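You operate a simulated robot arm through the tools that you are given. There is no shell and no other tool. Be economical: measure what you need, move in short steps, check, and stop when the job is done.

The job below is to be done with a simulated robot arm. You get a single attempt, and the scene is never put back.

## Task
Put the yellow pad on the top of the dark bench away on the top of the loading table. Take the small red bin and leave it on the grey sheet. Take the grey cylinder and leave it on top of the orange ring. Take the orange housing on the top of the dark bench and put it away on the black mat. Put the blue-taped carton marked "seals" from the top of the dark bench on the top of the wooden bench and the blue-taped carton marked "rings" on the top of the grey table. Close the lower drawer. Open the hopper lid. Any order will do. Set down upright: grey cylinder.

It is judged by the outcome, as a careful person would: the job done as asked, and still so three seconds after it is handed in. It fails if anything else is knocked over, pushed out of place, dropped, spilled or broken. Lids that push on must go on centred and level and be pressed home; caps that screw on are set level and turned clockwise until they are tight. Flat cloth is picked up by pressing the open fingertips on it (5 to 10 N) and closing them slowly along it; thin cloth reads only 2 to 8 mm in the jaws.

## Robot
A 6-joint arm with a four-finger gripper on a trunk, on a base that drives. Base frame: it is fixed to the floor where the robot stands at the start and does not move with it; the origin is under the middle of the robot, x ahead of it, y to its left, z up; the surface under the hand at the start is at about z = 0.95. Readings come in m, degrees, newtons and seconds.
With the tool pointing down near the work surface it reaches from about 0.3 to 0.7 m from the robot's upright axis, wherever it stands. Its first joint turns from -166.0 to 166.0 degrees. Places, roughly: black mat (45x24 cm) [-6.54, -0.02, 0.9]; blue-taped carton [0.75, 0, 1]; grey cylinder (4x4x6 cm) [0.3, -0.4, 0.9]; grey sheet (40x16x1 cm) [-0.8, -3.4, 1.1]; hopper lid [-4.5, -3.3, 1.1]; lower drawer [0.6, -1.9, 0.5]; orange housing [0.75, -0.5, 1]; orange ring (6x6x3 cm) [0.4, 0.2, 0.9]; small red bin [0.5, -0.25, 1]; top of the grey table [0, 1.9, 0.8]; top of the loading table [-5.2, 2.4, 0.9]; top of the wooden bench [1, -2.2, 0.9]; yellow pad (4x4x4 cm) [0.7, -0.1, 0.9]. Payload 3.43 kg.
The tool frame sits at the grasp point between the pads (the TCP): z along the fingers, y along the line on which they close. The tips reach 0.03 m beyond it. The gripper opens to 0.12 m. The gripper's body begins 0.085 m behind the TCP.
Orientation is that of the tool frame in the base frame, as a unit quaternion [x, y, z, w]. With the fingers straight down and closing along the base's y, the tool's x points along the base's -x, its y along +y and its z along -z.

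## Interface
- The arm moves only by the tool move_arm. Its argument "increments" is one flat list of numbers, 7 for each row, row after row: the opening, from 0 (shut) to 1 (fully open), then the shift along the tool's x, y, z in m, then the turn, a rotation vector about the tool's x, y, z in rad. In form: [hand, dx, dy, dz, wx, wy, wz, hand, dx, dy, dz, wx, wy, wz, ...]. A call has 1 to 10 rows; each row is the pose to reach, as a shift and turn from the pose commanded when the call began, along the tool's axes at that moment. Rows are played at 5 a second. More than 0.05 m and 8.6 degrees between two rows, or a gripper value outside its range, and nothing of the call is played. Where a pose cannot be reached the arm comes as near as it can. A force on the tool above 40 N (or 10 N above the force at the start of the call, whichever is more), or a blocked arm, ends the call early, and 0.2 s more pass. The fingers move at their own pace and stop on an object; they squeeze with about 26 N. The grip force told is the motor's: it shows also when the fingers shut on nothing. Time passes only in rows, and 0.2 s behind the last, so rows that repeat a pose let the fingers close. It gives the time, the measured TCP pose, the force on the tool (base axes), the opening and the grip force at its end, in the units of the frame above (readings bear some noise), with the torque about the TCP (base axes, N m) and any sound that the robot's microphone picked up.
- Cameras (640 x 400 px; columns grow to the right, rows downward): "scene" is now at [0.0453, 0.1171, 1.7004]; the picture's right is [-0.35, -0.94, 0.00], its down [-0.79, 0.29, -0.54] and it looks along [0.50, -0.19, -0.84] (base axes); focal length 277 px, centre (320, 200). "wrist" rides on the gripper at [0.071, -0.017, -0.121] in the tool frame; the picture's right is [0.23, 0.97, 0.00], its down [-0.81, 0.19, -0.55] and it looks along [-0.54, 0.13, 0.83] (tool axes); focal length 275 px, centre (320, 200). There is no depth. A picture from a camera that has moved, and an enlarged one, comes with that camera's place and axes in the base frame and with its lens.
- snapshot(camera): a new picture of that camera. No time passes.
- lift_body(by): slides the trunk up (or, below 0, down) by that many m; the arm and the scene camera ride with it, the base frame stays. It gives what a move gives, with no picture.
- steer(legs): drives the robot by 1 to 6 legs, each [ahead, left, turn to the left] in m, m and degrees, along the robot's own axes; the way and the turn of a leg run together, so that a leg with both is an arc; at most 1.5 m and 180 degrees a leg. The arm and the cameras ride along, it lands a little off, and it stops where it bumps. It gives what a move gives.
- turn_head(pan, tilt): turns the head with the scene camera to pan (to the left, within 120 degrees either way) and tilt (down, from -29 to 69), counted from straight ahead of the robot. It gives what a move gives.
- zoom(camera, box): a new picture of the part [left, top, right, bottom] of that camera's present view, enlarged. No time passes.
- close_job(): hands the job in; it is judged then, once.

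Go step by step. Nothing tells you exact positions but the pictures and the camera data: compare them with the known pose of the tool, close in by small moves and look again before you grip or let go. The budget is 207 turns and 192 pictures, counting those below and the enlarged ones. Unless the task says otherwise, let go and move clear before handing in.

The tools are called after "Emit:" as a command line: name --argument value ..., lists and objects as JSON in quotes. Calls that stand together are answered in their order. move_arm: Moves the arm, as the interface text tells. Its arguments: {"type":"object","properties":{"increments":{"type":"array"}},"required":["increments"]} The other tools are called the same way: lift_body (by) slides the trunk up or down; steer (legs) drives the base; turn_head (pan, tilt) turns the head that bears the scene camera; snapshot (camera) takes a picture; zoom (camera, box) takes an enlarged picture of a part of a camera's view; close_job () hands the job in.

At the start:

```text
time_s: 0.0
ee_pos: [0.4736, 0.0958, 1.1848]
orientation: [0.001, 1.0, 0.0, 0.0]
force: [0.2, -0.5, -1.2]
wrist_torque: [0.01, 0.0, 0.0]
width: 0.12
grip_force: 0.1
trunk travel left (down, up): [-0.225, 0.215]
robot x, y, heading: [0.0013, 0.0025, 0.1]
head pan, tilt: [-20.4, 57.6]
```

scene: 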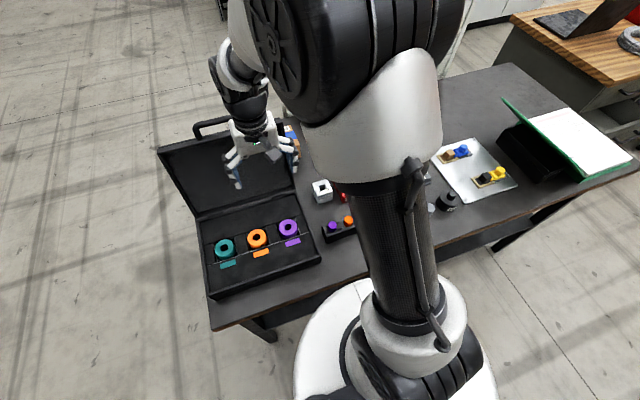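
wrist: 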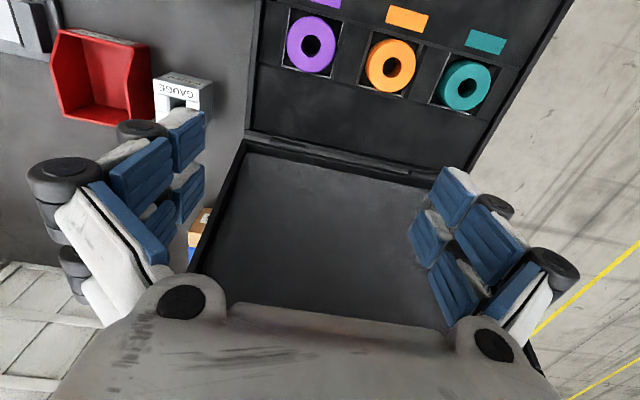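

The arm is over an open case that holds coloured rings, with a red bin, gauge and blue-taped carton nearby. I'll look around the bench first.

Emit:
turn_head --pan -45 --tilt 45

Emit:
snapshot --camera "scene"

Emit:
turn_head --pan 10 --tilt 45

Emit:
snapshot --camera "scene"

```text
time_s: 0.9
ee_pos: [0.4735, 0.0958, 1.186]
orientation: [0.0, 1.0, 0.0, 0.0]
force: [1.1, -0.4, -0.5]
wrist_torque: [-0.02, -0.01, -0.01]
width: 0.1199
grip_force: 0.1
trunk travel left (down, up): [-0.225, 0.215]
robot x, y, heading: [0.0008, -0.0028, -0.1]
head pan, tilt: [-45.0, 45.0]
```

```text
189 pictures are left
camera scene: at [0.0379, 0.0839, 1.717], right [-0.71, -0.71, 0.0], down [-0.5, 0.5, -0.71], along [0.5, -0.5, -0.71], focal length 277 px, centre (320, 200)
```

scene: 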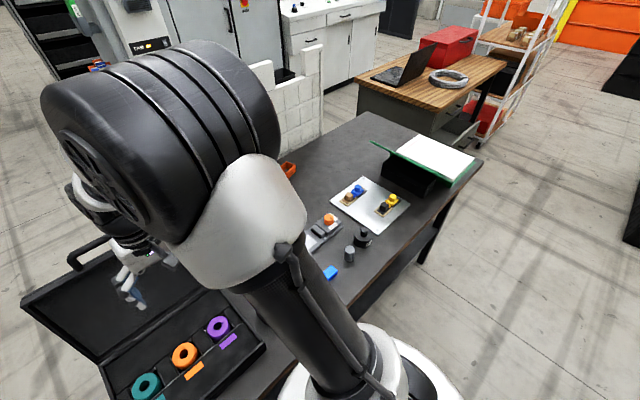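

```text
time_s: 2.1
ee_pos: [0.4725, 0.0956, 1.1856]
orientation: [0.0, 1.0, 0.0, 0.0]
force: [-1.1, 0.0, 0.1]
wrist_torque: [-0.03, -0.04, -0.02]
width: 0.12
grip_force: 0.0
trunk travel left (down, up): [-0.225, 0.215]
robot x, y, heading: [-0.0013, -0.0002, -0.0]
head pan, tilt: [10.0, 45.0]
```

```text
188 pictures are left
camera scene: at [0.0604, 0.1553, 1.717], right [0.17, -0.98, 0.0], down [-0.7, -0.12, -0.71], along [0.7, 0.12, -0.71], focal length 277 px, centre (320, 200)
```

scene: 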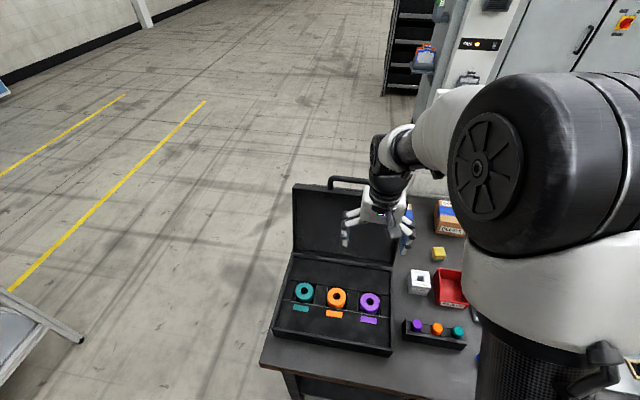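

The orange ring sits in the case at about (0.44, 0.17). I'll move the hand to the right and up, for a wrist-camera view of the bench.

Emit:
move_arm --increments '[1, 0.0125, -0.044, -0.0125, 0, 0, 0, 1, 0.025, -0.088, -0.025, 0, 0, 0, 1, 0.0375, -0.132, -0.0375, 0, 0, 0, 1, 0.05, -0.176, -0.05, 0, 0, 0, 1, 0.0625, -0.22, -0.0625, 0, 0, 0, 1, 0.075, -0.264, -0.075, 0, 0, 0, 1, 0.0875, -0.308, -0.0875, 0, 0, 0, 1, 0.1, -0.35, -0.1, 0, 0, 0]'

Emit:
snapshot --camera "wrist"

Emit:
snapshot --camera "scene"

```text
time_s: 3.9
ee_pos: [0.3716, -0.2556, 1.2835]
orientation: [0.0, 1.0, 0.0, 0.0]
force: [1.1, 0.6, -0.2]
wrist_torque: [0.02, 0.01, 0.0]
width: 0.12
grip_force: 0.1
trunk travel left (down, up): [-0.225, 0.215]
robot x, y, heading: [-0.0017, -0.0024, -0.0]
head pan, tilt: [10.0, 45.0]
```

```text
187 pictures are left
camera wrist: at [0.3004, -0.2715, 1.4062], right [-0.23, 0.97, 0.0], down [0.81, 0.19, 0.55], along [0.54, 0.13, -0.83], focal length 275 px, centre (320, 200)
```

wrist: 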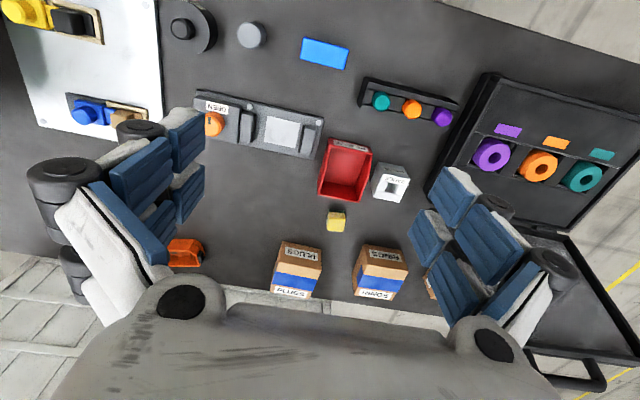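

```text
186 pictures are left
camera scene: at [0.0599, 0.1541, 1.7171], right [0.17, -0.98, 0.0], down [-0.7, -0.12, -0.71], along [0.7, 0.12, -0.71], focal length 277 px, centre (320, 200)
```

scene: 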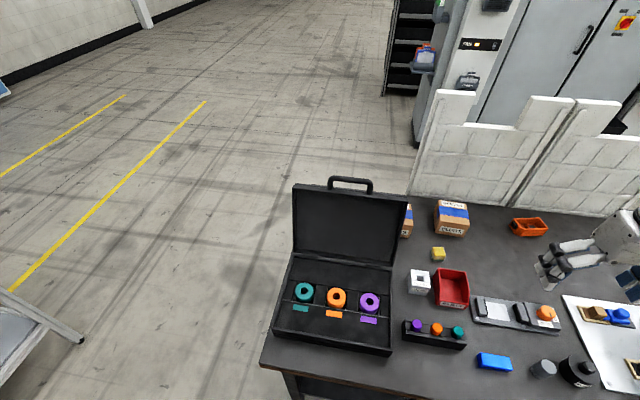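

Now I see the bench: the red bin, yellow pad, cartons, orange housing, grey cylinder and a black disc. I'll zoom in to read the cartons.

Emit:
zoom --camera "wrist" --box '[250, 140, 450, 320]'

Emit:
zoom --camera "scene" --box '[370, 180, 570, 305]'

Emit:
turn_head --pan -35 --tilt 50

Emit:
snapshot --camera "scene"

```text
2.22 times, centred on (350, 230) of wrist
camera zoom: at [0.3004, -0.2715, 1.4062], right [-0.23, 0.97, 0.0], down [0.81, 0.19, 0.55], along [0.54, 0.13, -0.83], focal length 612 px, centre (253, 133)
```

zoom: 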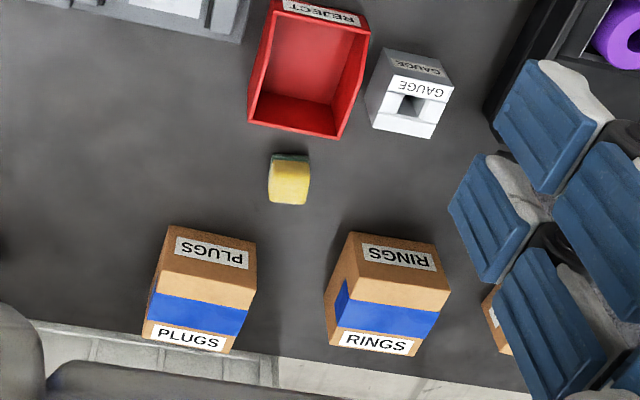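

```text
3.20 times, centred on (470, 242) of scene
camera zoom: at [0.0599, 0.1541, 1.7171], right [0.17, -0.98, 0.0], down [-0.7, -0.12, -0.71], along [0.7, 0.12, -0.71], focal length 886 px, centre (-160, 64)
```

zoom: 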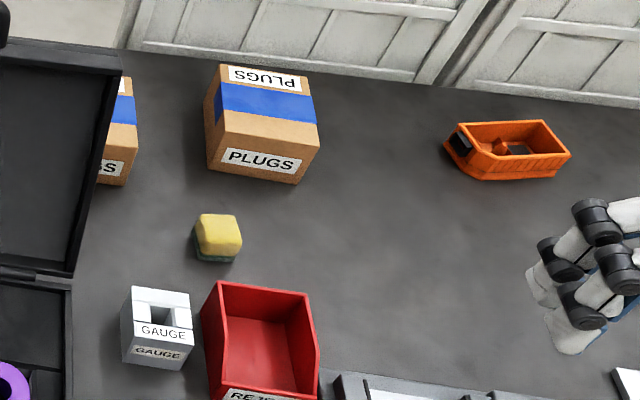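

```text
time_s: 5.0
ee_pos: [0.3724, -0.253, 1.2842]
orientation: [-0.001, 1.0, 0.0, 0.0]
force: [0.5, 0.3, 0.5]
wrist_torque: [-0.01, -0.03, 0.02]
width: 0.1198
grip_force: 0.1
trunk travel left (down, up): [-0.225, 0.215]
robot x, y, heading: [-0.0035, 0.0026, 0.0]
head pan, tilt: [-35.0, 50.0]
```

```text
183 pictures are left
camera scene: at [0.0434, 0.0972, 1.7101], right [-0.57, -0.82, 0.0], down [-0.63, 0.44, -0.64], along [0.53, -0.37, -0.77], focal length 277 px, centre (320, 200)
```

scene: 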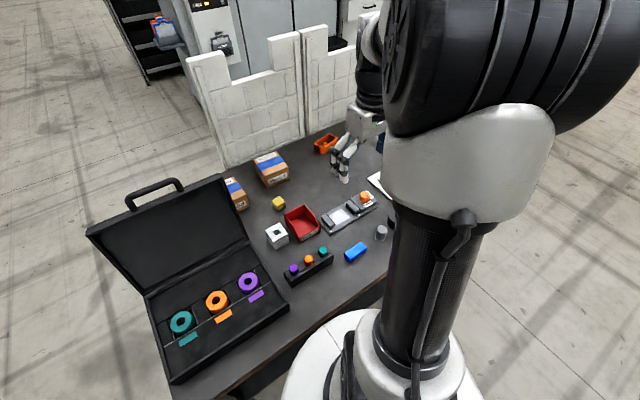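

There are three blue-taped cartons: PLUGS, RINGS and presumably SEALS behind the case lid. I'll start with the grey cylinder at about (0.34, −0.36), approaching with a quarter turn to stay clear of the black disc.

Emit:
move_arm --increments '[1, 0.003, -0.011, 0.013, 0, 0, 0.15, 1, 0.006, -0.022, 0.026, 0, 0, 0.3, 1, 0.009, -0.033, 0.039, 0, 0, 0.45, 1, 0.012, -0.044, 0.052, 0, 0, 0.6, 1, 0.015, -0.055, 0.065, 0, 0, 0.75, 1, 0.018, -0.066, 0.078, 0, 0, 0.9, 1, 0.021, -0.077, 0.091, 0, 0, 1.05, 1, 0.024, -0.088, 0.104, 0, 0, 1.2, 1, 0.027, -0.099, 0.117, 0, 0, 1.35, 1, 0.029, -0.107, 0.13, 0, 0, 1.5]'

Emit:
snapshot --camera "wrist"

Emit:
snapshot --camera "scene"

```text
time_s: 7.2
ee_pos: [0.3454, -0.362, 1.1542]
orientation: [0.683, 0.73, 0.0, 0.001]
force: [0.6, 0.0, -0.1]
wrist_torque: [0.02, 0.01, 0.01]
width: 0.1197
grip_force: 0.0
trunk travel left (down, up): [-0.225, 0.215]
robot x, y, heading: [-0.0001, -0.0021, -0.1]
head pan, tilt: [-35.0, 50.0]
```

```text
182 pictures are left
camera wrist: at [0.324, -0.2909, 1.2775], right [0.96, 0.3, 0.0], down [0.25, -0.8, 0.55], along [0.16, -0.53, -0.83], focal length 275 px, centre (320, 200)
```

wrist: 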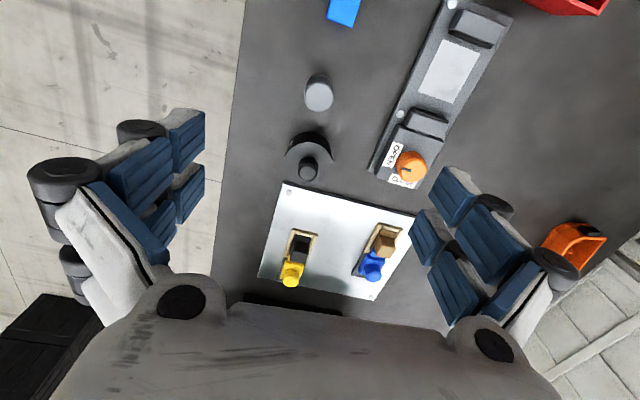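

```text
181 pictures are left
camera scene: at [0.0435, 0.0967, 1.7101], right [-0.57, -0.82, 0.0], down [-0.63, 0.44, -0.64], along [0.53, -0.37, -0.77], focal length 277 px, centre (320, 200)
```

scene: 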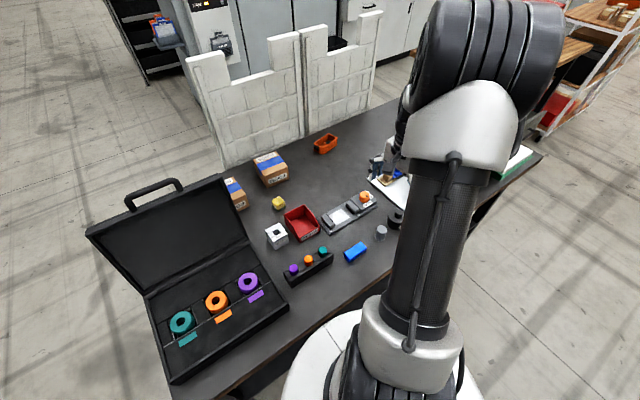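

Emit:
zoom --camera "wrist" --box '[270, 50, 370, 200]'

Emit:
zoom --camera "scene" --box '[280, 170, 420, 290]'

```text
2.67 times, centred on (320, 125) of wrist
camera zoom: at [0.324, -0.2909, 1.2775], right [0.96, 0.3, 0.0], down [0.25, -0.8, 0.55], along [0.16, -0.53, -0.83], focal length 734 px, centre (320, 400)
```

zoom: 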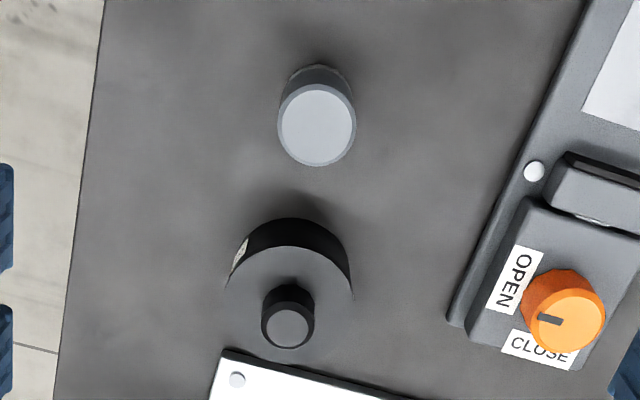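

```text
3.33 times, centred on (350, 230) of scene
camera zoom: at [0.0435, 0.0967, 1.7101], right [-0.57, -0.82, 0.0], down [-0.63, 0.44, -0.64], along [0.53, -0.37, -0.77], focal length 923 px, centre (220, 100)
```

zoom: 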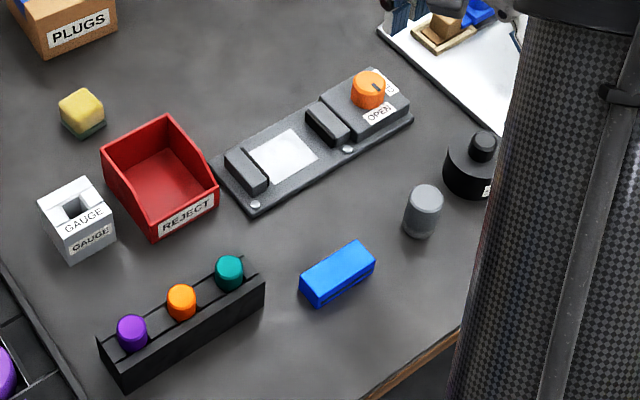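

The cylinder top is near z≈0.89 at (0.348, −0.372). I'll lower part way and look again.

Emit:
move_arm --increments '[0.7, -0.0107, 0.0019, 0.04, 0, 0, 0, 0.7, -0.0107, 0.0019, 0.085, 0, 0, 0, 0.7, -0.0107, 0.0019, 0.13, 0, 0, 0, 0.7, -0.0107, 0.0019, 0.175, 0, 0, 0, 0.7, -0.0107, 0.0019, 0.2, 0, 0, 0]'

Emit:
snapshot --camera "wrist"

```text
time_s: 8.4
ee_pos: [0.3472, -0.3693, 0.9528]
orientation: [0.682, 0.731, 0.0, 0.0]
force: [0.6, -0.7, 0.0]
wrist_torque: [0.03, 0.03, -0.02]
width: 0.0839
grip_force: 0.0
trunk travel left (down, up): [-0.225, 0.215]
robot x, y, heading: [-0.0006, -0.001, -0.0]
head pan, tilt: [-35.0, 50.0]
```

```text
178 pictures are left
camera wrist: at [0.3263, -0.2986, 1.0757], right [0.95, 0.3, 0.0], down [0.25, -0.8, 0.55], along [0.17, -0.53, -0.83], focal length 275 px, centre (320, 200)
```

wrist: 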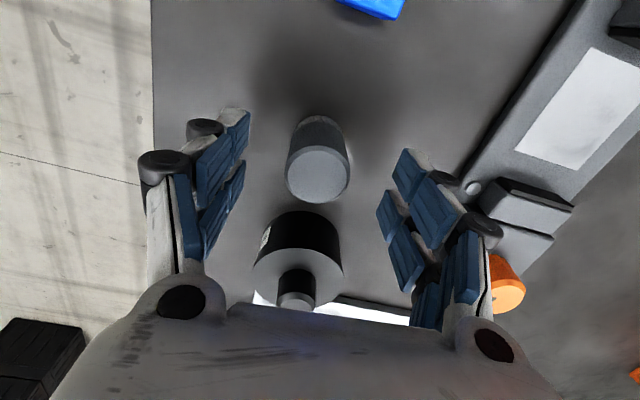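

Triangulating gives a top at z≈0.949 and a centre near (0.345, −0.363). I'll make a small correction and grip.

Emit:
move_arm --increments '[0.7, 0.006, -0.002, 0, 0, 0, 0, 0.7, 0.006, -0.002, 0.02, 0, 0, 0, 0.2, 0.006, -0.002, 0.02, 0, 0, 0, 0.1, 0.006, -0.002, 0.02, 0, 0, 0, 0.1, 0.006, -0.002, 0.02, 0, 0, 0, 0.1, 0.006, -0.002, 0.02, 0, 0, 0]'

Emit:
snapshot --camera "wrist"

```text
time_s: 9.8
ee_pos: [0.3435, -0.3648, 0.9355]
orientation: [0.681, 0.732, 0.0, 0.0]
force: [-0.3, 0.4, 1.0]
wrist_torque: [-0.03, -0.01, 0.01]
width: 0.031
grip_force: 19.8
trunk travel left (down, up): [-0.225, 0.215]
robot x, y, heading: [-0.0006, -0.0005, 0.1]
head pan, tilt: [-35.0, 50.0]
```

```text
177 pictures are left
camera wrist: at [0.3232, -0.2934, 1.0571], right [0.95, 0.3, 0.0], down [0.25, -0.8, 0.55], along [0.17, -0.53, -0.83], focal length 275 px, centre (320, 200)
```

wrist: 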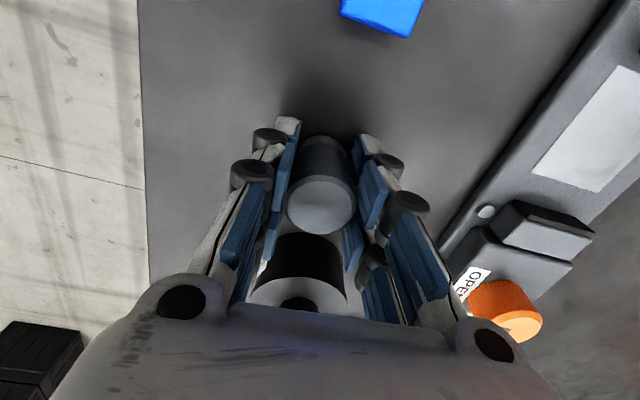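

It's gripped and centred. I'll lift it straight up.

Emit:
move_arm --increments '[0, 0, 0, 0, 0, 0, 0, 0, 0, 0, -0.03, 0, 0, 0, 0, 0, 0, -0.075, 0, 0, 0, 0, 0, 0, -0.12, 0, 0, 0, 0, 0, 0, -0.165, 0, 0, 0, 0, 0, 0, -0.19, 0, 0, 0]'

Emit:
snapshot --camera "wrist"

```text
time_s: 11.2
ee_pos: [0.3444, -0.3642, 1.1255]
orientation: [0.681, 0.732, 0.0, 0.0]
force: [-0.5, -0.5, -0.3]
wrist_torque: [0.01, -0.03, 0.0]
width: 0.0309
grip_force: 26.5
trunk travel left (down, up): [-0.225, 0.215]
robot x, y, heading: [-0.003, 0.0017, 0.0]
head pan, tilt: [-35.0, 50.0]
```

```text
176 pictures are left
camera wrist: at [0.3231, -0.2932, 1.2475], right [0.95, 0.3, 0.0], down [0.25, -0.8, 0.55], along [0.16, -0.53, -0.83], focal length 275 px, centre (320, 200)
```

wrist: 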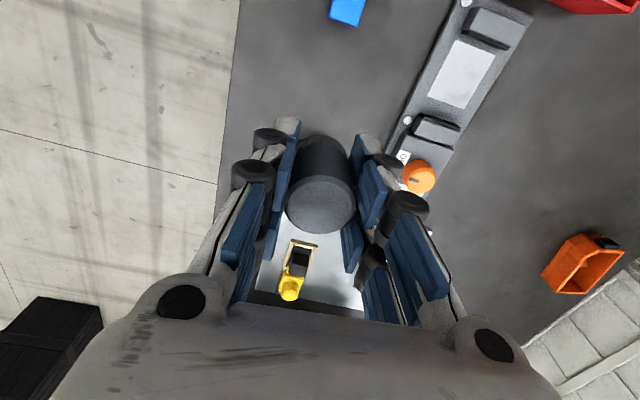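

The cylinder is held. I'll carry it over to the orange ring and turn the hand back on the way.

Emit:
move_arm --increments '[0, 0.044, 0.01, -0.005, 0, 0, -0.148, 0, 0.088, 0.02, -0.01, 0, 0, -0.296, 0, 0.132, 0.03, -0.015, 0, 0, -0.444, 0, 0.176, 0.04, -0.02, 0, 0, -0.592, 0, 0.22, 0.05, -0.025, 0, 0, -0.74, 0, 0.264, 0.06, -0.03, 0, 0, -0.888, 0, 0.308, 0.07, -0.035, 0, 0, -1.036, 0, 0.352, 0.08, -0.04, 0, 0, -1.184, 0, 0.398, 0.09, -0.045, 0, 0, -1.332, 0, 0.444, 0.1, -0.05, 0, 0, -1.48]'

Emit:
snapshot --camera "wrist"

```text
time_s: 13.4
ee_pos: [0.4131, 0.0839, 1.1758]
orientation: [0.009, 1.0, -0.001, 0.0]
force: [0.9, 0.1, -0.2]
wrist_torque: [-0.03, 0.02, 0.01]
width: 0.0308
grip_force: 26.0
trunk travel left (down, up): [-0.225, 0.215]
robot x, y, heading: [-0.0006, -0.0017, -0.2]
head pan, tilt: [-35.0, 50.0]
```

```text
175 pictures are left
camera wrist: at [0.3427, 0.0698, 1.2989], right [-0.21, 0.98, 0.0], down [0.81, 0.18, 0.55], along [0.54, 0.12, -0.83], focal length 275 px, centre (320, 200)
```

wrist: 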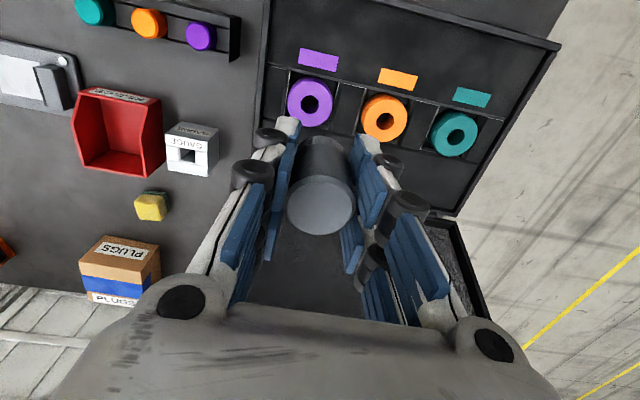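

The orange ring is at about (0.431, 0.173). I'll move above it at z≈1.06.

Emit:
move_arm --increments '[0, -0.0077, 0.0444, 0.0, 0, 0, 0, 0, -0.0154, 0.0888, 0.02, 0, 0, 0, 0, -0.0154, 0.0888, 0.065, 0, 0, 0, 0, -0.0154, 0.0888, 0.11, 0, 0, 0, 0, -0.0154, 0.0888, 0.11, 0, 0, 0]'

Emit:
snapshot --camera "wrist"

Emit:
turn_head --pan 10 --tilt 50

Emit:
zoom --camera "scene" --box '[230, 150, 430, 350]'

```text
time_s: 14.7
ee_pos: [0.4308, 0.1728, 1.0666]
orientation: [0.009, 1.0, -0.001, 0.0]
force: [0.1, -0.2, -0.2]
wrist_torque: [0.02, -0.02, 0.01]
width: 0.0306
grip_force: 26.1
trunk travel left (down, up): [-0.225, 0.215]
robot x, y, heading: [0.0008, 0.0018, 0.3]
head pan, tilt: [-35.0, 50.0]
```

```text
174 pictures are left
camera wrist: at [0.3592, 0.1576, 1.1877], right [-0.21, 0.98, 0.0], down [0.81, 0.18, 0.55], along [0.54, 0.12, -0.83], focal length 275 px, centre (320, 200)
```

wrist: 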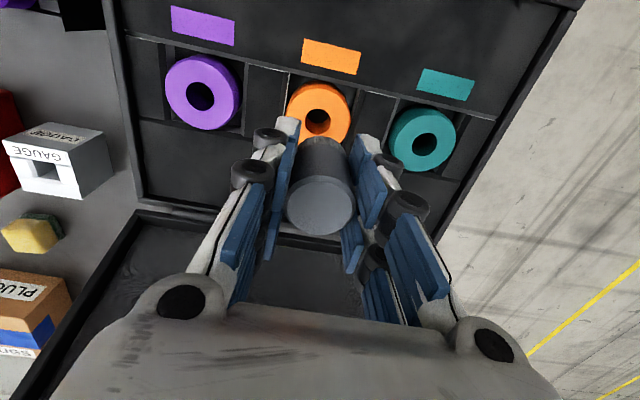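

```text
time_s: 15.8
ee_pos: [0.4311, 0.1728, 1.0662]
orientation: [0.01, 1.0, 0.0, 0.0]
force: [0.0, -0.4, 0.0]
wrist_torque: [0.0, 0.01, -0.01]
width: 0.0307
grip_force: 25.3
trunk travel left (down, up): [-0.225, 0.215]
robot x, y, heading: [0.0016, -0.0018, -0.0]
head pan, tilt: [10.0, 50.0]
```

```text
2.00 times, centred on (330, 250) of scene
camera zoom: at [0.0562, 0.1545, 1.7101], right [0.17, -0.98, 0.0], down [-0.75, -0.13, -0.64], along [0.63, 0.11, -0.77], focal length 554 px, centre (300, 100)
```

zoom: 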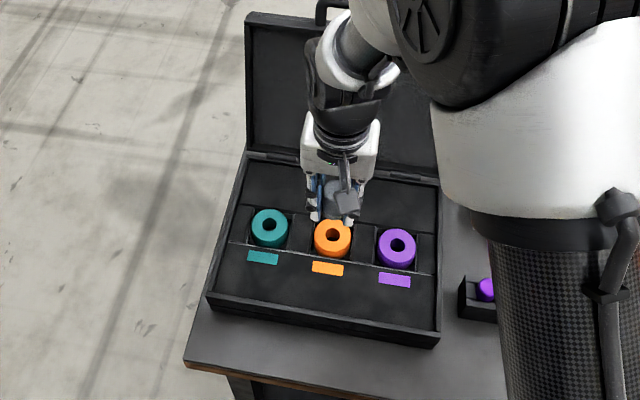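

Alignment is within a few mm. I'll lower gently until it touches.

Emit:
move_arm --increments '[0, 0, 0, 0.03, 0, 0, 0, 0, 0, 0, 0.055, 0, 0, 0, 0, 0, 0, 0.06, 0, 0, 0, 0, 0, 0, 0.064, 0, 0, 0, 0, 0, 0, 0.068, 0, 0, 0]'

Emit:
snapshot --camera "wrist"

```text
time_s: 17.0
ee_pos: [0.4311, 0.1726, 0.9972]
orientation: [0.01, 1.0, 0.0, 0.0]
force: [-0.1, 0.7, 0.2]
wrist_torque: [0.0, 0.02, 0.03]
width: 0.0309
grip_force: 26.3
trunk travel left (down, up): [-0.225, 0.215]
robot x, y, heading: [0.0033, 0.0016, 0.0]
head pan, tilt: [10.0, 50.0]
```

```text
172 pictures are left
camera wrist: at [0.3596, 0.1583, 1.1195], right [-0.21, 0.98, 0.0], down [0.81, 0.18, 0.55], along [0.54, 0.12, -0.83], focal length 275 px, centre (320, 200)
```

wrist: 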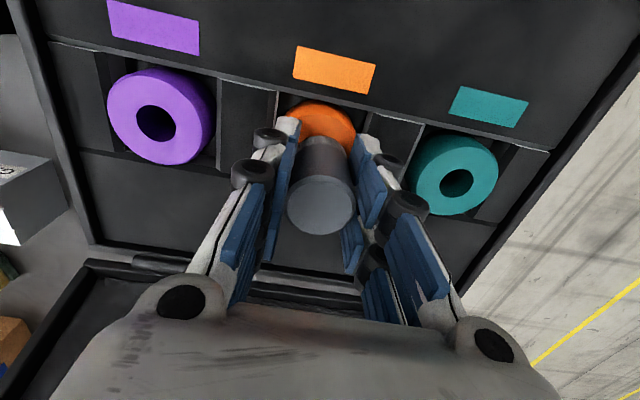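

Emit:
move_arm --increments '[0, 0, 0, 0.004, 0, 0, 0, 0, 0, 0, 0.008, 0, 0, 0, 0, 0, 0, 0.011, 0, 0, 0]'

Emit:
zoom --camera "scene" --box '[280, 200, 400, 300]'

```text
time_s: 17.9
ee_pos: [0.4308, 0.172, 0.9908]
orientation: [0.01, 1.0, 0.001, 0.003]
force: [-6.1, -2.6, 21.1]
wrist_torque: [-0.24, 0.39, 0.01]
width: 0.0306
grip_force: 25.9
trunk travel left (down, up): [-0.225, 0.215]
robot x, y, heading: [-0.0007, 0.0007, 0.2]
head pan, tilt: [10.0, 50.0]
stopped in row 3: the force on the tool passed its limit at 44 N (the readings are from after the stop); the commanded pose is now the measured one
```

```text
4.00 times, centred on (340, 250) of scene
camera zoom: at [0.0532, 0.1535, 1.7103], right [0.17, -0.98, 0.0], down [-0.75, -0.13, -0.64], along [0.63, 0.11, -0.76], focal length 1107 px, centre (240, 0)
```

zoom: 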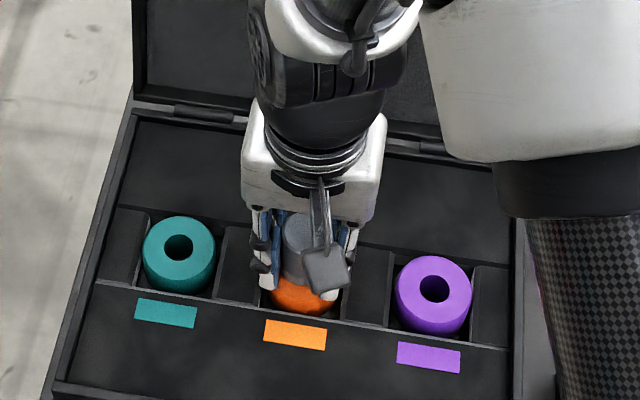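

It touched down at z≈0.944. I'll relieve the push and release a little way.

Emit:
move_arm --increments '[0, 0, 0, -0.002, 0, 0, 0, 0, 0, 0, -0.0025, 0, 0, 0, 0.28, 0, 0, -0.0025, 0, 0, 0, 0.4, 0, 0, -0.0025, 0, 0, 0, 0.45, 0, 0, -0.0025, 0, 0, 0]'

Emit:
snapshot --camera "wrist"

```text
time_s: 19.1
ee_pos: [0.4332, 0.1742, 0.9903]
orientation: [0.01, 1.0, 0.001, 0.003]
force: [-0.2, -0.5, -0.3]
wrist_torque: [-0.03, 0.01, -0.01]
width: 0.0542
grip_force: 0.1
trunk travel left (down, up): [-0.225, 0.215]
robot x, y, heading: [-0.0037, 0.0004, 0.1]
head pan, tilt: [10.0, 50.0]
```

```text
170 pictures are left
camera wrist: at [0.3608, 0.1591, 1.1117], right [-0.21, 0.98, 0.0], down [0.81, 0.17, 0.56], along [0.55, 0.12, -0.83], focal length 275 px, centre (320, 200)
```

wrist: 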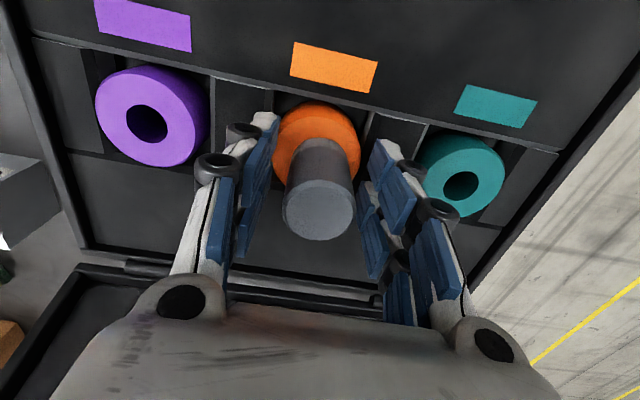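

The cylinder stands on the ring. I'll go up clear and check it, then look for the cartons.

Emit:
move_arm --increments '[0.45, 0, 0, -0.04, 0, 0, 0, 0.5, 0, 0, -0.08, 0, 0, 0, 0.7, 0, 0, -0.12, 0, 0, 0, 1, 0, 0, -0.165, 0, 0, 0, 1, 0, 0, -0.21, 0, 0, 0, 1, 0, 0, -0.25, 0, 0, 0, 1, -0.04, -0.02, -0.27, 0, 0, 0, 1, -0.08, -0.04, -0.29, 0, 0, 0, 1, -0.08, -0.04, -0.33, 0, 0, 0]'

Emit:
snapshot --camera "wrist"

Emit:
snapshot --camera "scene"

```text
time_s: 21.1
ee_pos: [0.5098, 0.1313, 1.3214]
orientation: [0.009, 1.0, 0.001, 0.003]
force: [0.7, 0.2, -0.9]
wrist_torque: [-0.03, -0.05, 0.01]
width: 0.1201
grip_force: 0.2
trunk travel left (down, up): [-0.225, 0.215]
robot x, y, heading: [0.0021, -0.0041, -0.0]
head pan, tilt: [10.0, 50.0]
```

```text
169 pictures are left
camera wrist: at [0.4382, 0.1162, 1.4428], right [-0.21, 0.98, 0.0], down [0.81, 0.17, 0.56], along [0.55, 0.12, -0.83], focal length 275 px, centre (320, 200)
```

wrist: 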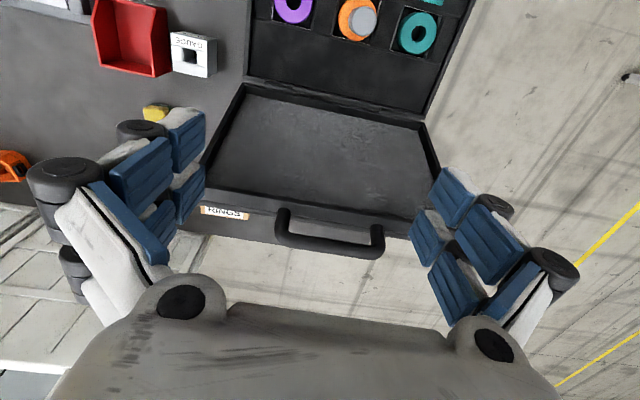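

```text
168 pictures are left
camera scene: at [0.0545, 0.1547, 1.7102], right [0.17, -0.98, 0.0], down [-0.75, -0.13, -0.64], along [0.63, 0.11, -0.77], focal length 277 px, centre (320, 200)
```

scene: 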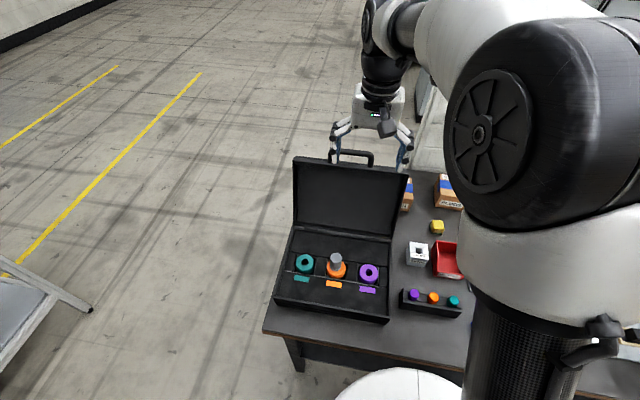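

The cylinder is upright on the ring. Next I need a map of the room, so I'll look around with the head.

Emit:
turn_head --pan 100 --tilt 25

Emit:
snapshot --camera "scene"

Emit:
turn_head --pan 50 --tilt 25

Emit:
snapshot --camera "scene"

Emit:
turn_head --pan -115 --tilt 25

Emit:
snapshot --camera "scene"

Emit:
turn_head --pan -65 --tilt 30

Emit:
snapshot --camera "scene"

```text
time_s: 22.8
ee_pos: [0.5103, 0.1312, 1.3201]
orientation: [0.009, 1.0, 0.001, 0.003]
force: [0.5, 0.3, 0.9]
wrist_torque: [0.0, 0.01, -0.03]
width: 0.1198
grip_force: 0.0
trunk travel left (down, up): [-0.225, 0.215]
robot x, y, heading: [0.0003, -0.0016, -0.1]
head pan, tilt: [100.0, 25.0]
```

```text
167 pictures are left
camera scene: at [-0.0356, 0.232, 1.7476], right [0.98, 0.17, 0.0], down [0.07, -0.42, -0.91], along [-0.16, 0.89, -0.42], focal length 277 px, centre (320, 200)
```

scene: 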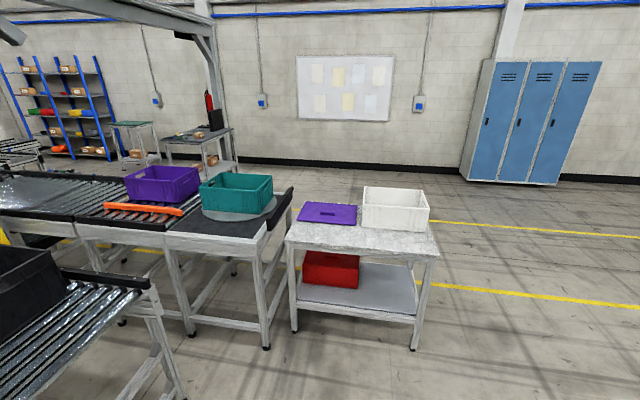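

```text
time_s: 23.9
ee_pos: [0.5117, 0.132, 1.3182]
orientation: [0.009, 1.0, 0.001, 0.002]
force: [0.2, 0.0, 0.3]
wrist_torque: [-0.03, -0.01, 0.0]
width: 0.1202
grip_force: 0.1
trunk travel left (down, up): [-0.225, 0.215]
robot x, y, heading: [-0.0003, 0.0023, -0.0]
head pan, tilt: [50.0, 25.0]
```

```text
166 pictures are left
camera scene: at [0.0394, 0.2119, 1.7476], right [0.77, -0.64, 0.0], down [-0.27, -0.32, -0.91], along [0.58, 0.69, -0.42], focal length 277 px, centre (320, 200)
```

scene: 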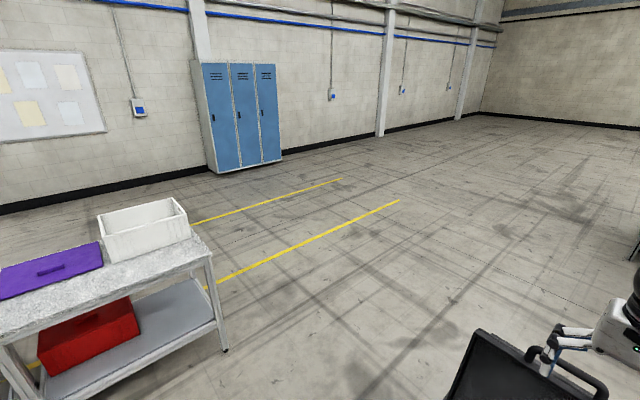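

```text
time_s: 26.5
ee_pos: [0.5114, 0.1312, 1.3198]
orientation: [0.009, 1.0, 0.001, 0.002]
force: [0.3, -0.5, -0.1]
wrist_torque: [-0.03, 0.01, 0.05]
width: 0.12
grip_force: 0.0
trunk travel left (down, up): [-0.225, 0.215]
robot x, y, heading: [-0.0009, 0.0003, -0.5]
head pan, tilt: [-115.0, 25.0]
```

```text
165 pictures are left
camera scene: at [-0.0586, 0.0577, 1.7476], right [-0.91, 0.42, 0.0], down [0.18, 0.38, -0.91], along [-0.38, -0.82, -0.42], focal length 277 px, centre (320, 200)
```

scene: 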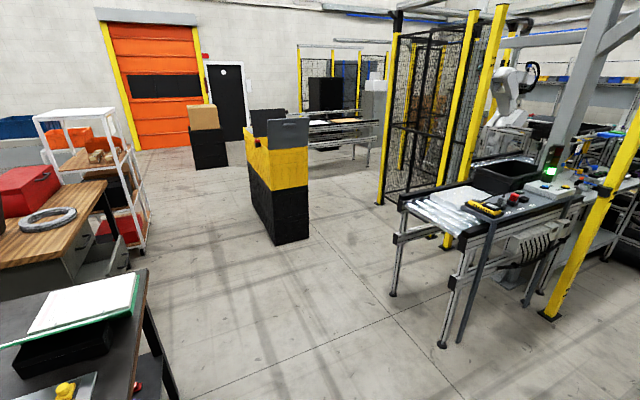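

```text
time_s: 27.6
ee_pos: [0.5113, 0.1303, 1.3195]
orientation: [0.01, 1.0, 0.002, 0.003]
force: [-0.6, -0.5, 1.0]
wrist_torque: [0.0, -0.01, -0.01]
width: 0.1203
grip_force: 0.0
trunk travel left (down, up): [-0.225, 0.215]
robot x, y, heading: [0.0003, 0.0013, -0.4]
head pan, tilt: [-65.0, 30.0]
```

```text
164 pictures are left
camera scene: at [0.0184, 0.0592, 1.7396], right [-0.91, -0.42, 0.0], down [-0.21, 0.45, -0.87], along [0.37, -0.79, -0.5], focal length 277 px, centre (320, 200)
```

scene: 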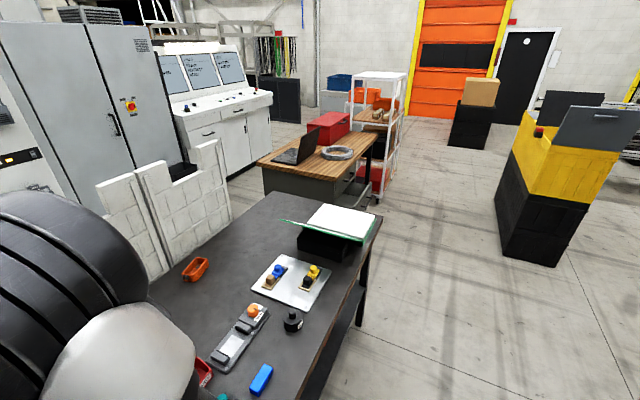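

The layout is clear: grey table to the left, wooden bench to the right, and a yellow-and-black stand that likely holds the grey sheet. Next is the red bin at about (0.53, −0.16), so I'll move above it.

Emit:
move_arm --increments '[1, 0, -0.043, 0.01, 0, 0, 0, 1, 0, -0.086, 0.02, 0, 0, 0, 1, 0, -0.129, 0.03, 0, 0, 0, 1, 0, -0.172, 0.04, 0, 0, 0, 1, 0, -0.215, 0.05, 0, 0, 0, 1, 0, -0.258, 0.07, 0, 0, 0, 1, 0, -0.3, 0.09, 0, 0, 0, 1, 0, -0.3, 0.12, 0, 0, 0]'

Emit:
snapshot --camera "wrist"

```text
time_s: 29.4
ee_pos: [0.5045, -0.1708, 1.199]
orientation: [0.011, 1.0, 0.0, 0.003]
force: [0.8, -0.3, -0.3]
wrist_torque: [-0.02, 0.01, -0.02]
width: 0.1197
grip_force: 0.1
trunk travel left (down, up): [-0.225, 0.215]
robot x, y, heading: [-0.0017, -0.0033, 0.3]
head pan, tilt: [-65.0, 30.0]
```

```text
163 pictures are left
camera wrist: at [0.4326, -0.1845, 1.3211], right [-0.21, 0.98, 0.0], down [0.81, 0.18, 0.56], along [0.55, 0.12, -0.83], focal length 275 px, centre (320, 200)
```

wrist: 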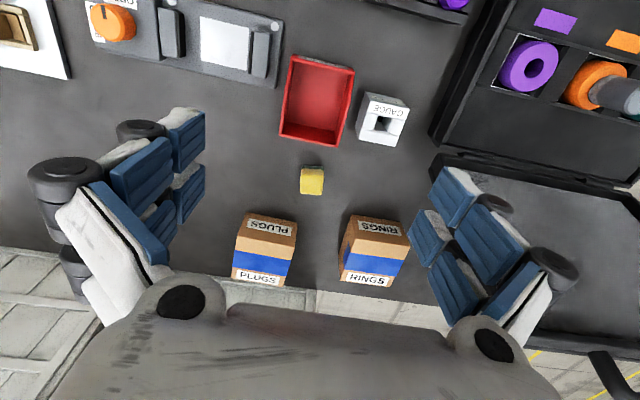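

Emit:
zoom --camera "wrist" --box '[240, 30, 440, 210]'

```text
2.22 times, centred on (340, 120) of wrist
camera zoom: at [0.4326, -0.1845, 1.3211], right [-0.21, 0.98, 0.0], down [0.81, 0.18, 0.56], along [0.55, 0.12, -0.83], focal length 612 px, centre (276, 378)
```

zoom: 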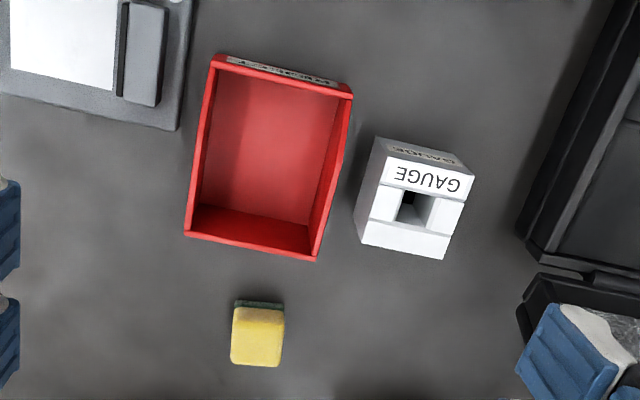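

The bin is aligned with the base axes, about 10 cm along x and 8 cm along y, centred at (0.533, −0.169). The gauge is close on its side, so I'll grip it lengthwise, along x.

Emit:
move_arm --increments '[1, -0.005, 0, 0.005, 0, 0, 0.149, 1, -0.01, 0, 0.01, 0, 0, 0.298, 1, -0.015, 0, 0.015, 0, 0, 0.447, 1, -0.02, 0, 0.02, 0, 0, 0.596, 1, -0.025, 0, 0.025, 0, 0, 0.745, 1, -0.029, 0.002, 0.03, 0, 0, 0.894, 1, -0.029, 0.002, 0.03, 0, 0, 1.043, 1, -0.029, 0.002, 0.03, 0, 0, 1.192, 1, -0.029, 0.002, 0.04, 0, 0, 1.341, 1, -0.029, 0.002, 0.05, 0, 0, 1.49]'

Emit:
snapshot --camera "wrist"

```text
time_s: 31.6
ee_pos: [0.5346, -0.1679, 1.1502]
orientation: [0.686, 0.727, 0.002, 0.001]
force: [0.8, 0.6, 0.3]
wrist_torque: [-0.01, -0.01, 0.01]
width: 0.12
grip_force: 0.1
trunk travel left (down, up): [-0.225, 0.215]
robot x, y, heading: [0.0033, -0.0021, 0.2]
head pan, tilt: [-65.0, 30.0]
```

```text
161 pictures are left
camera wrist: at [0.5132, -0.0967, 1.2723], right [0.96, 0.29, 0.01], down [0.24, -0.8, 0.55], along [0.16, -0.53, -0.83], focal length 275 px, centre (320, 200)
```

wrist: 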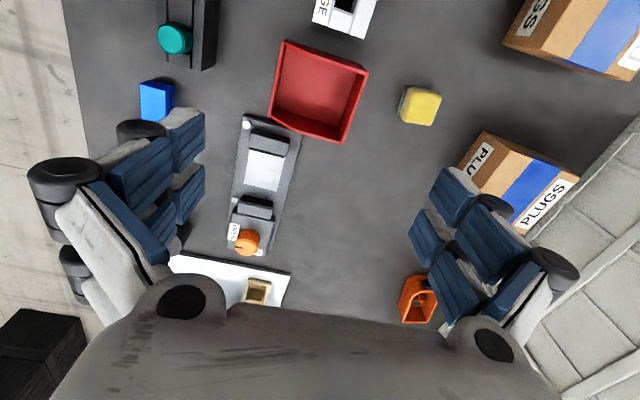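

Emit:
move_arm --increments '[1, 0, -0.003, 0.045, 0, 0, 0.03, 1, 0, -0.003, 0.09, 0, 0, 0.06, 1, 0, -0.003, 0.135, 0, 0, 0.06, 1, 0, -0.003, 0.155, 0, 0, 0.06]'

Emit:
snapshot --camera "wrist"

```text
time_s: 32.6
ee_pos: [0.533, -0.1692, 0.9944]
orientation: [0.707, 0.707, 0.003, 0.002]
force: [0.1, 0.5, 0.0]
wrist_torque: [0.01, -0.04, -0.02]
width: 0.1201
grip_force: 0.1
trunk travel left (down, up): [-0.225, 0.215]
robot x, y, heading: [-0.0049, -0.0012, -0.1]
head pan, tilt: [-65.0, 30.0]
```

```text
160 pictures are left
camera wrist: at [0.5158, -0.0965, 1.1173], right [0.97, 0.23, 0.01], down [0.19, -0.81, 0.55], along [0.13, -0.54, -0.83], focal length 275 px, centre (320, 200)
```

wrist: 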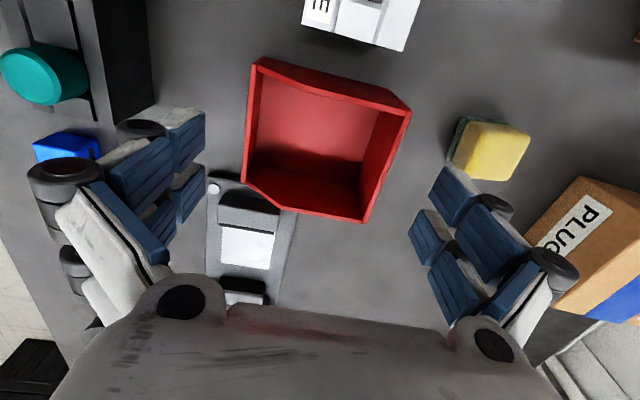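

Emit:
move_arm --increments '[1, 0, -0.002, 0.04, 0, 0, 0, 1, 0, -0.002, 0.066, 0, 0, 0, 0.75, 0, -0.002, 0.066, 0, 0, 0, 0.6, 0, -0.002, 0.066, 0, 0, 0, 0.6, 0, -0.002, 0.066, 0, 0, 0]'

Emit:
snapshot --camera "wrist"

```text
time_s: 33.9
ee_pos: [0.5303, -0.1675, 0.9297]
orientation: [0.707, 0.707, 0.002, 0.001]
force: [-0.3, -0.5, -0.1]
wrist_torque: [-0.04, -0.01, -0.02]
width: 0.0958
grip_force: 26.0
trunk travel left (down, up): [-0.225, 0.215]
robot x, y, heading: [0.0002, 0.0009, 0.2]
head pan, tilt: [-65.0, 30.0]
```

```text
159 pictures are left
camera wrist: at [0.5131, -0.0964, 1.051], right [0.97, 0.23, 0.01], down [0.19, -0.81, 0.55], along [0.13, -0.54, -0.83], focal length 275 px, centre (320, 200)
```

wrist: 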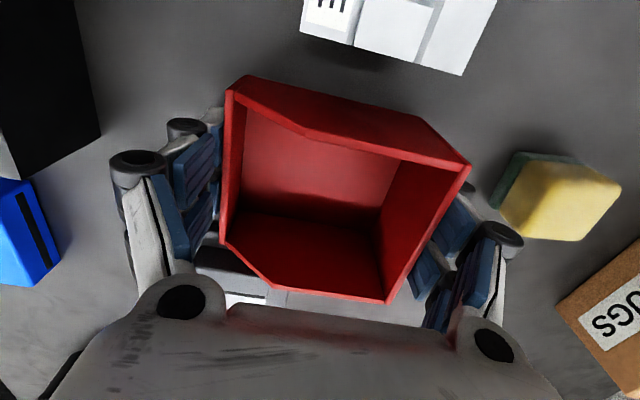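

The bin is gripped at 0.096 m. I'll lift it and zoom in on the yellow-and-black stand to find the grey sheet.

Emit:
move_arm --increments '[0.6, 0, 0, -0.03, 0, 0, 0, 0.6, 0, 0, -0.075, 0, 0, 0, 0.6, 0, 0, -0.12, 0, 0, 0, 0.6, 0, 0, -0.165, 0, 0, 0, 0.6, 0, 0, -0.21, 0, 0, 0, 0.6, 0, 0, -0.255, 0, 0, 0, 0.6, 0, 0, -0.3, 0, 0, 0, 0.6, 0, -0.045, -0.32, 0, 0, 0, 0.6, 0, -0.09, -0.33, 0, 0, 0, 0.6, 0, -0.13, -0.34, 0, 0, 0]'

Emit:
snapshot --camera "wrist"

Emit:
turn_head --pan -105 --tilt 20

Emit:
zoom --camera "scene" --box '[150, 50, 390, 250]'

```text
time_s: 36.0
ee_pos: [0.3958, -0.1677, 1.2707]
orientation: [0.707, 0.707, 0.003, 0.002]
force: [-0.5, 0.8, -1.2]
wrist_torque: [0.0, -0.05, 0.01]
width: 0.0955
grip_force: 25.5
trunk travel left (down, up): [-0.225, 0.215]
robot x, y, heading: [-0.0009, -0.0003, -0.1]
head pan, tilt: [-65.0, 30.0]
```

```text
158 pictures are left
camera wrist: at [0.3786, -0.0961, 1.3929], right [0.97, 0.23, 0.01], down [0.19, -0.81, 0.55], along [0.13, -0.54, -0.83], focal length 275 px, centre (320, 200)
```

wrist: 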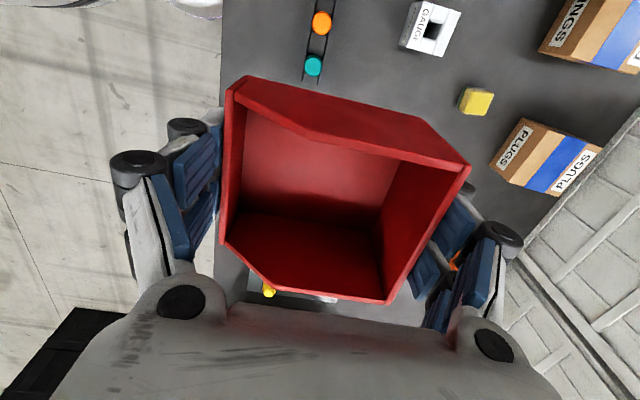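

```text
time_s: 37.1
ee_pos: [0.3985, -0.1694, 1.27]
orientation: [0.707, 0.707, 0.002, 0.001]
force: [-0.2, 0.3, -0.2]
wrist_torque: [0.0, 0.0, 0.0]
width: 0.0957
grip_force: 26.3
trunk travel left (down, up): [-0.225, 0.215]
robot x, y, heading: [0.0012, 0.0001, 0.0]
head pan, tilt: [-105.0, 20.0]
```

```text
2.00 times, centred on (270, 150) of scene
camera zoom: at [-0.0435, 0.0512, 1.7556], right [-0.97, 0.26, 0.0], down [0.09, 0.33, -0.94], along [-0.24, -0.91, -0.34], focal length 554 px, centre (420, 300)
```

zoom: 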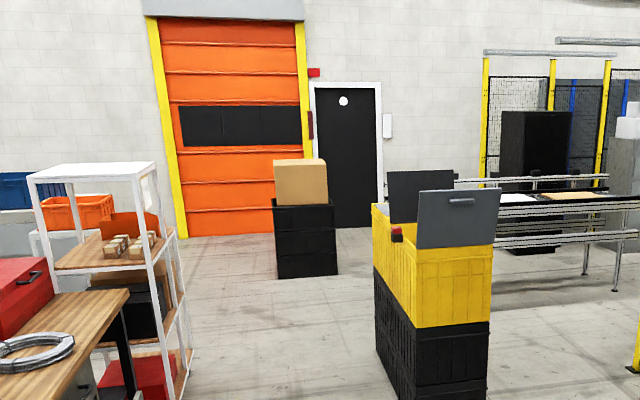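

The yellow-and-black stand is a tote with open flaps, and the grey sheet must be near it. I'll back off, turn right, drive closer and look again.

Emit:
steer --legs '[[-0.3, 0, 0], [0, 0, -90], [1.3, 0, 0]]'

Emit:
turn_head --pan -20 --tilt 25

Emit:
snapshot --camera "scene"

Emit:
turn_head --pan 50 --tilt 30

Emit:
snapshot --camera "scene"

```text
time_s: 49.1
ee_pos: [-0.4492, -1.6951, 1.2696]
orientation: [1.0, 0.006, 0.001, 0.003]
force: [0.1, -0.5, -1.3]
wrist_torque: [0.0, -0.02, 0.0]
width: 0.0956
grip_force: 25.3
trunk travel left (down, up): [-0.225, 0.215]
robot x, y, heading: [-0.2885, -1.2956, -89.2]
head pan, tilt: [-105.0, 20.0]
```

```text
time_s: 50.7
ee_pos: [-0.4496, -1.6947, 1.2696]
orientation: [1.0, 0.006, 0.001, 0.002]
force: [-0.2, -0.3, -0.5]
wrist_torque: [-0.01, -0.01, 0.01]
width: 0.0958
grip_force: 26.4
trunk travel left (down, up): [-0.225, 0.215]
robot x, y, heading: [-0.2815, -1.297, -89.3]
head pan, tilt: [-20.0, 25.0]
```

```text
156 pictures are left
camera scene: at [-0.1758, -1.3596, 1.7476], right [-0.94, 0.33, 0.0], down [0.14, 0.4, -0.91], along [-0.3, -0.85, -0.42], focal length 277 px, centre (320, 200)
```

scene: 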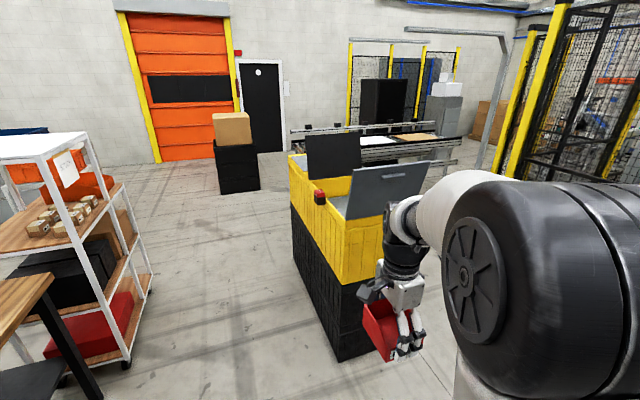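

```text
time_s: 52.1
ee_pos: [-0.4501, -1.6955, 1.2708]
orientation: [1.0, 0.005, 0.001, 0.002]
force: [-0.4, 0.0, -1.9]
wrist_torque: [0.01, -0.01, -0.02]
width: 0.0954
grip_force: 25.8
trunk travel left (down, up): [-0.225, 0.215]
robot x, y, heading: [-0.2858, -1.2944, -89.3]
head pan, tilt: [50.0, 30.0]
```

```text
155 pictures are left
camera scene: at [-0.0753, -1.3303, 1.7396], right [-0.64, -0.77, 0.0], down [-0.39, 0.32, -0.87], along [0.67, -0.55, -0.5], focal length 277 px, centre (320, 200)
```

scene: 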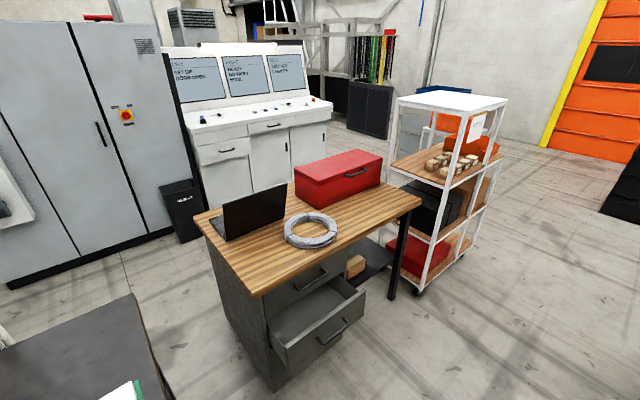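

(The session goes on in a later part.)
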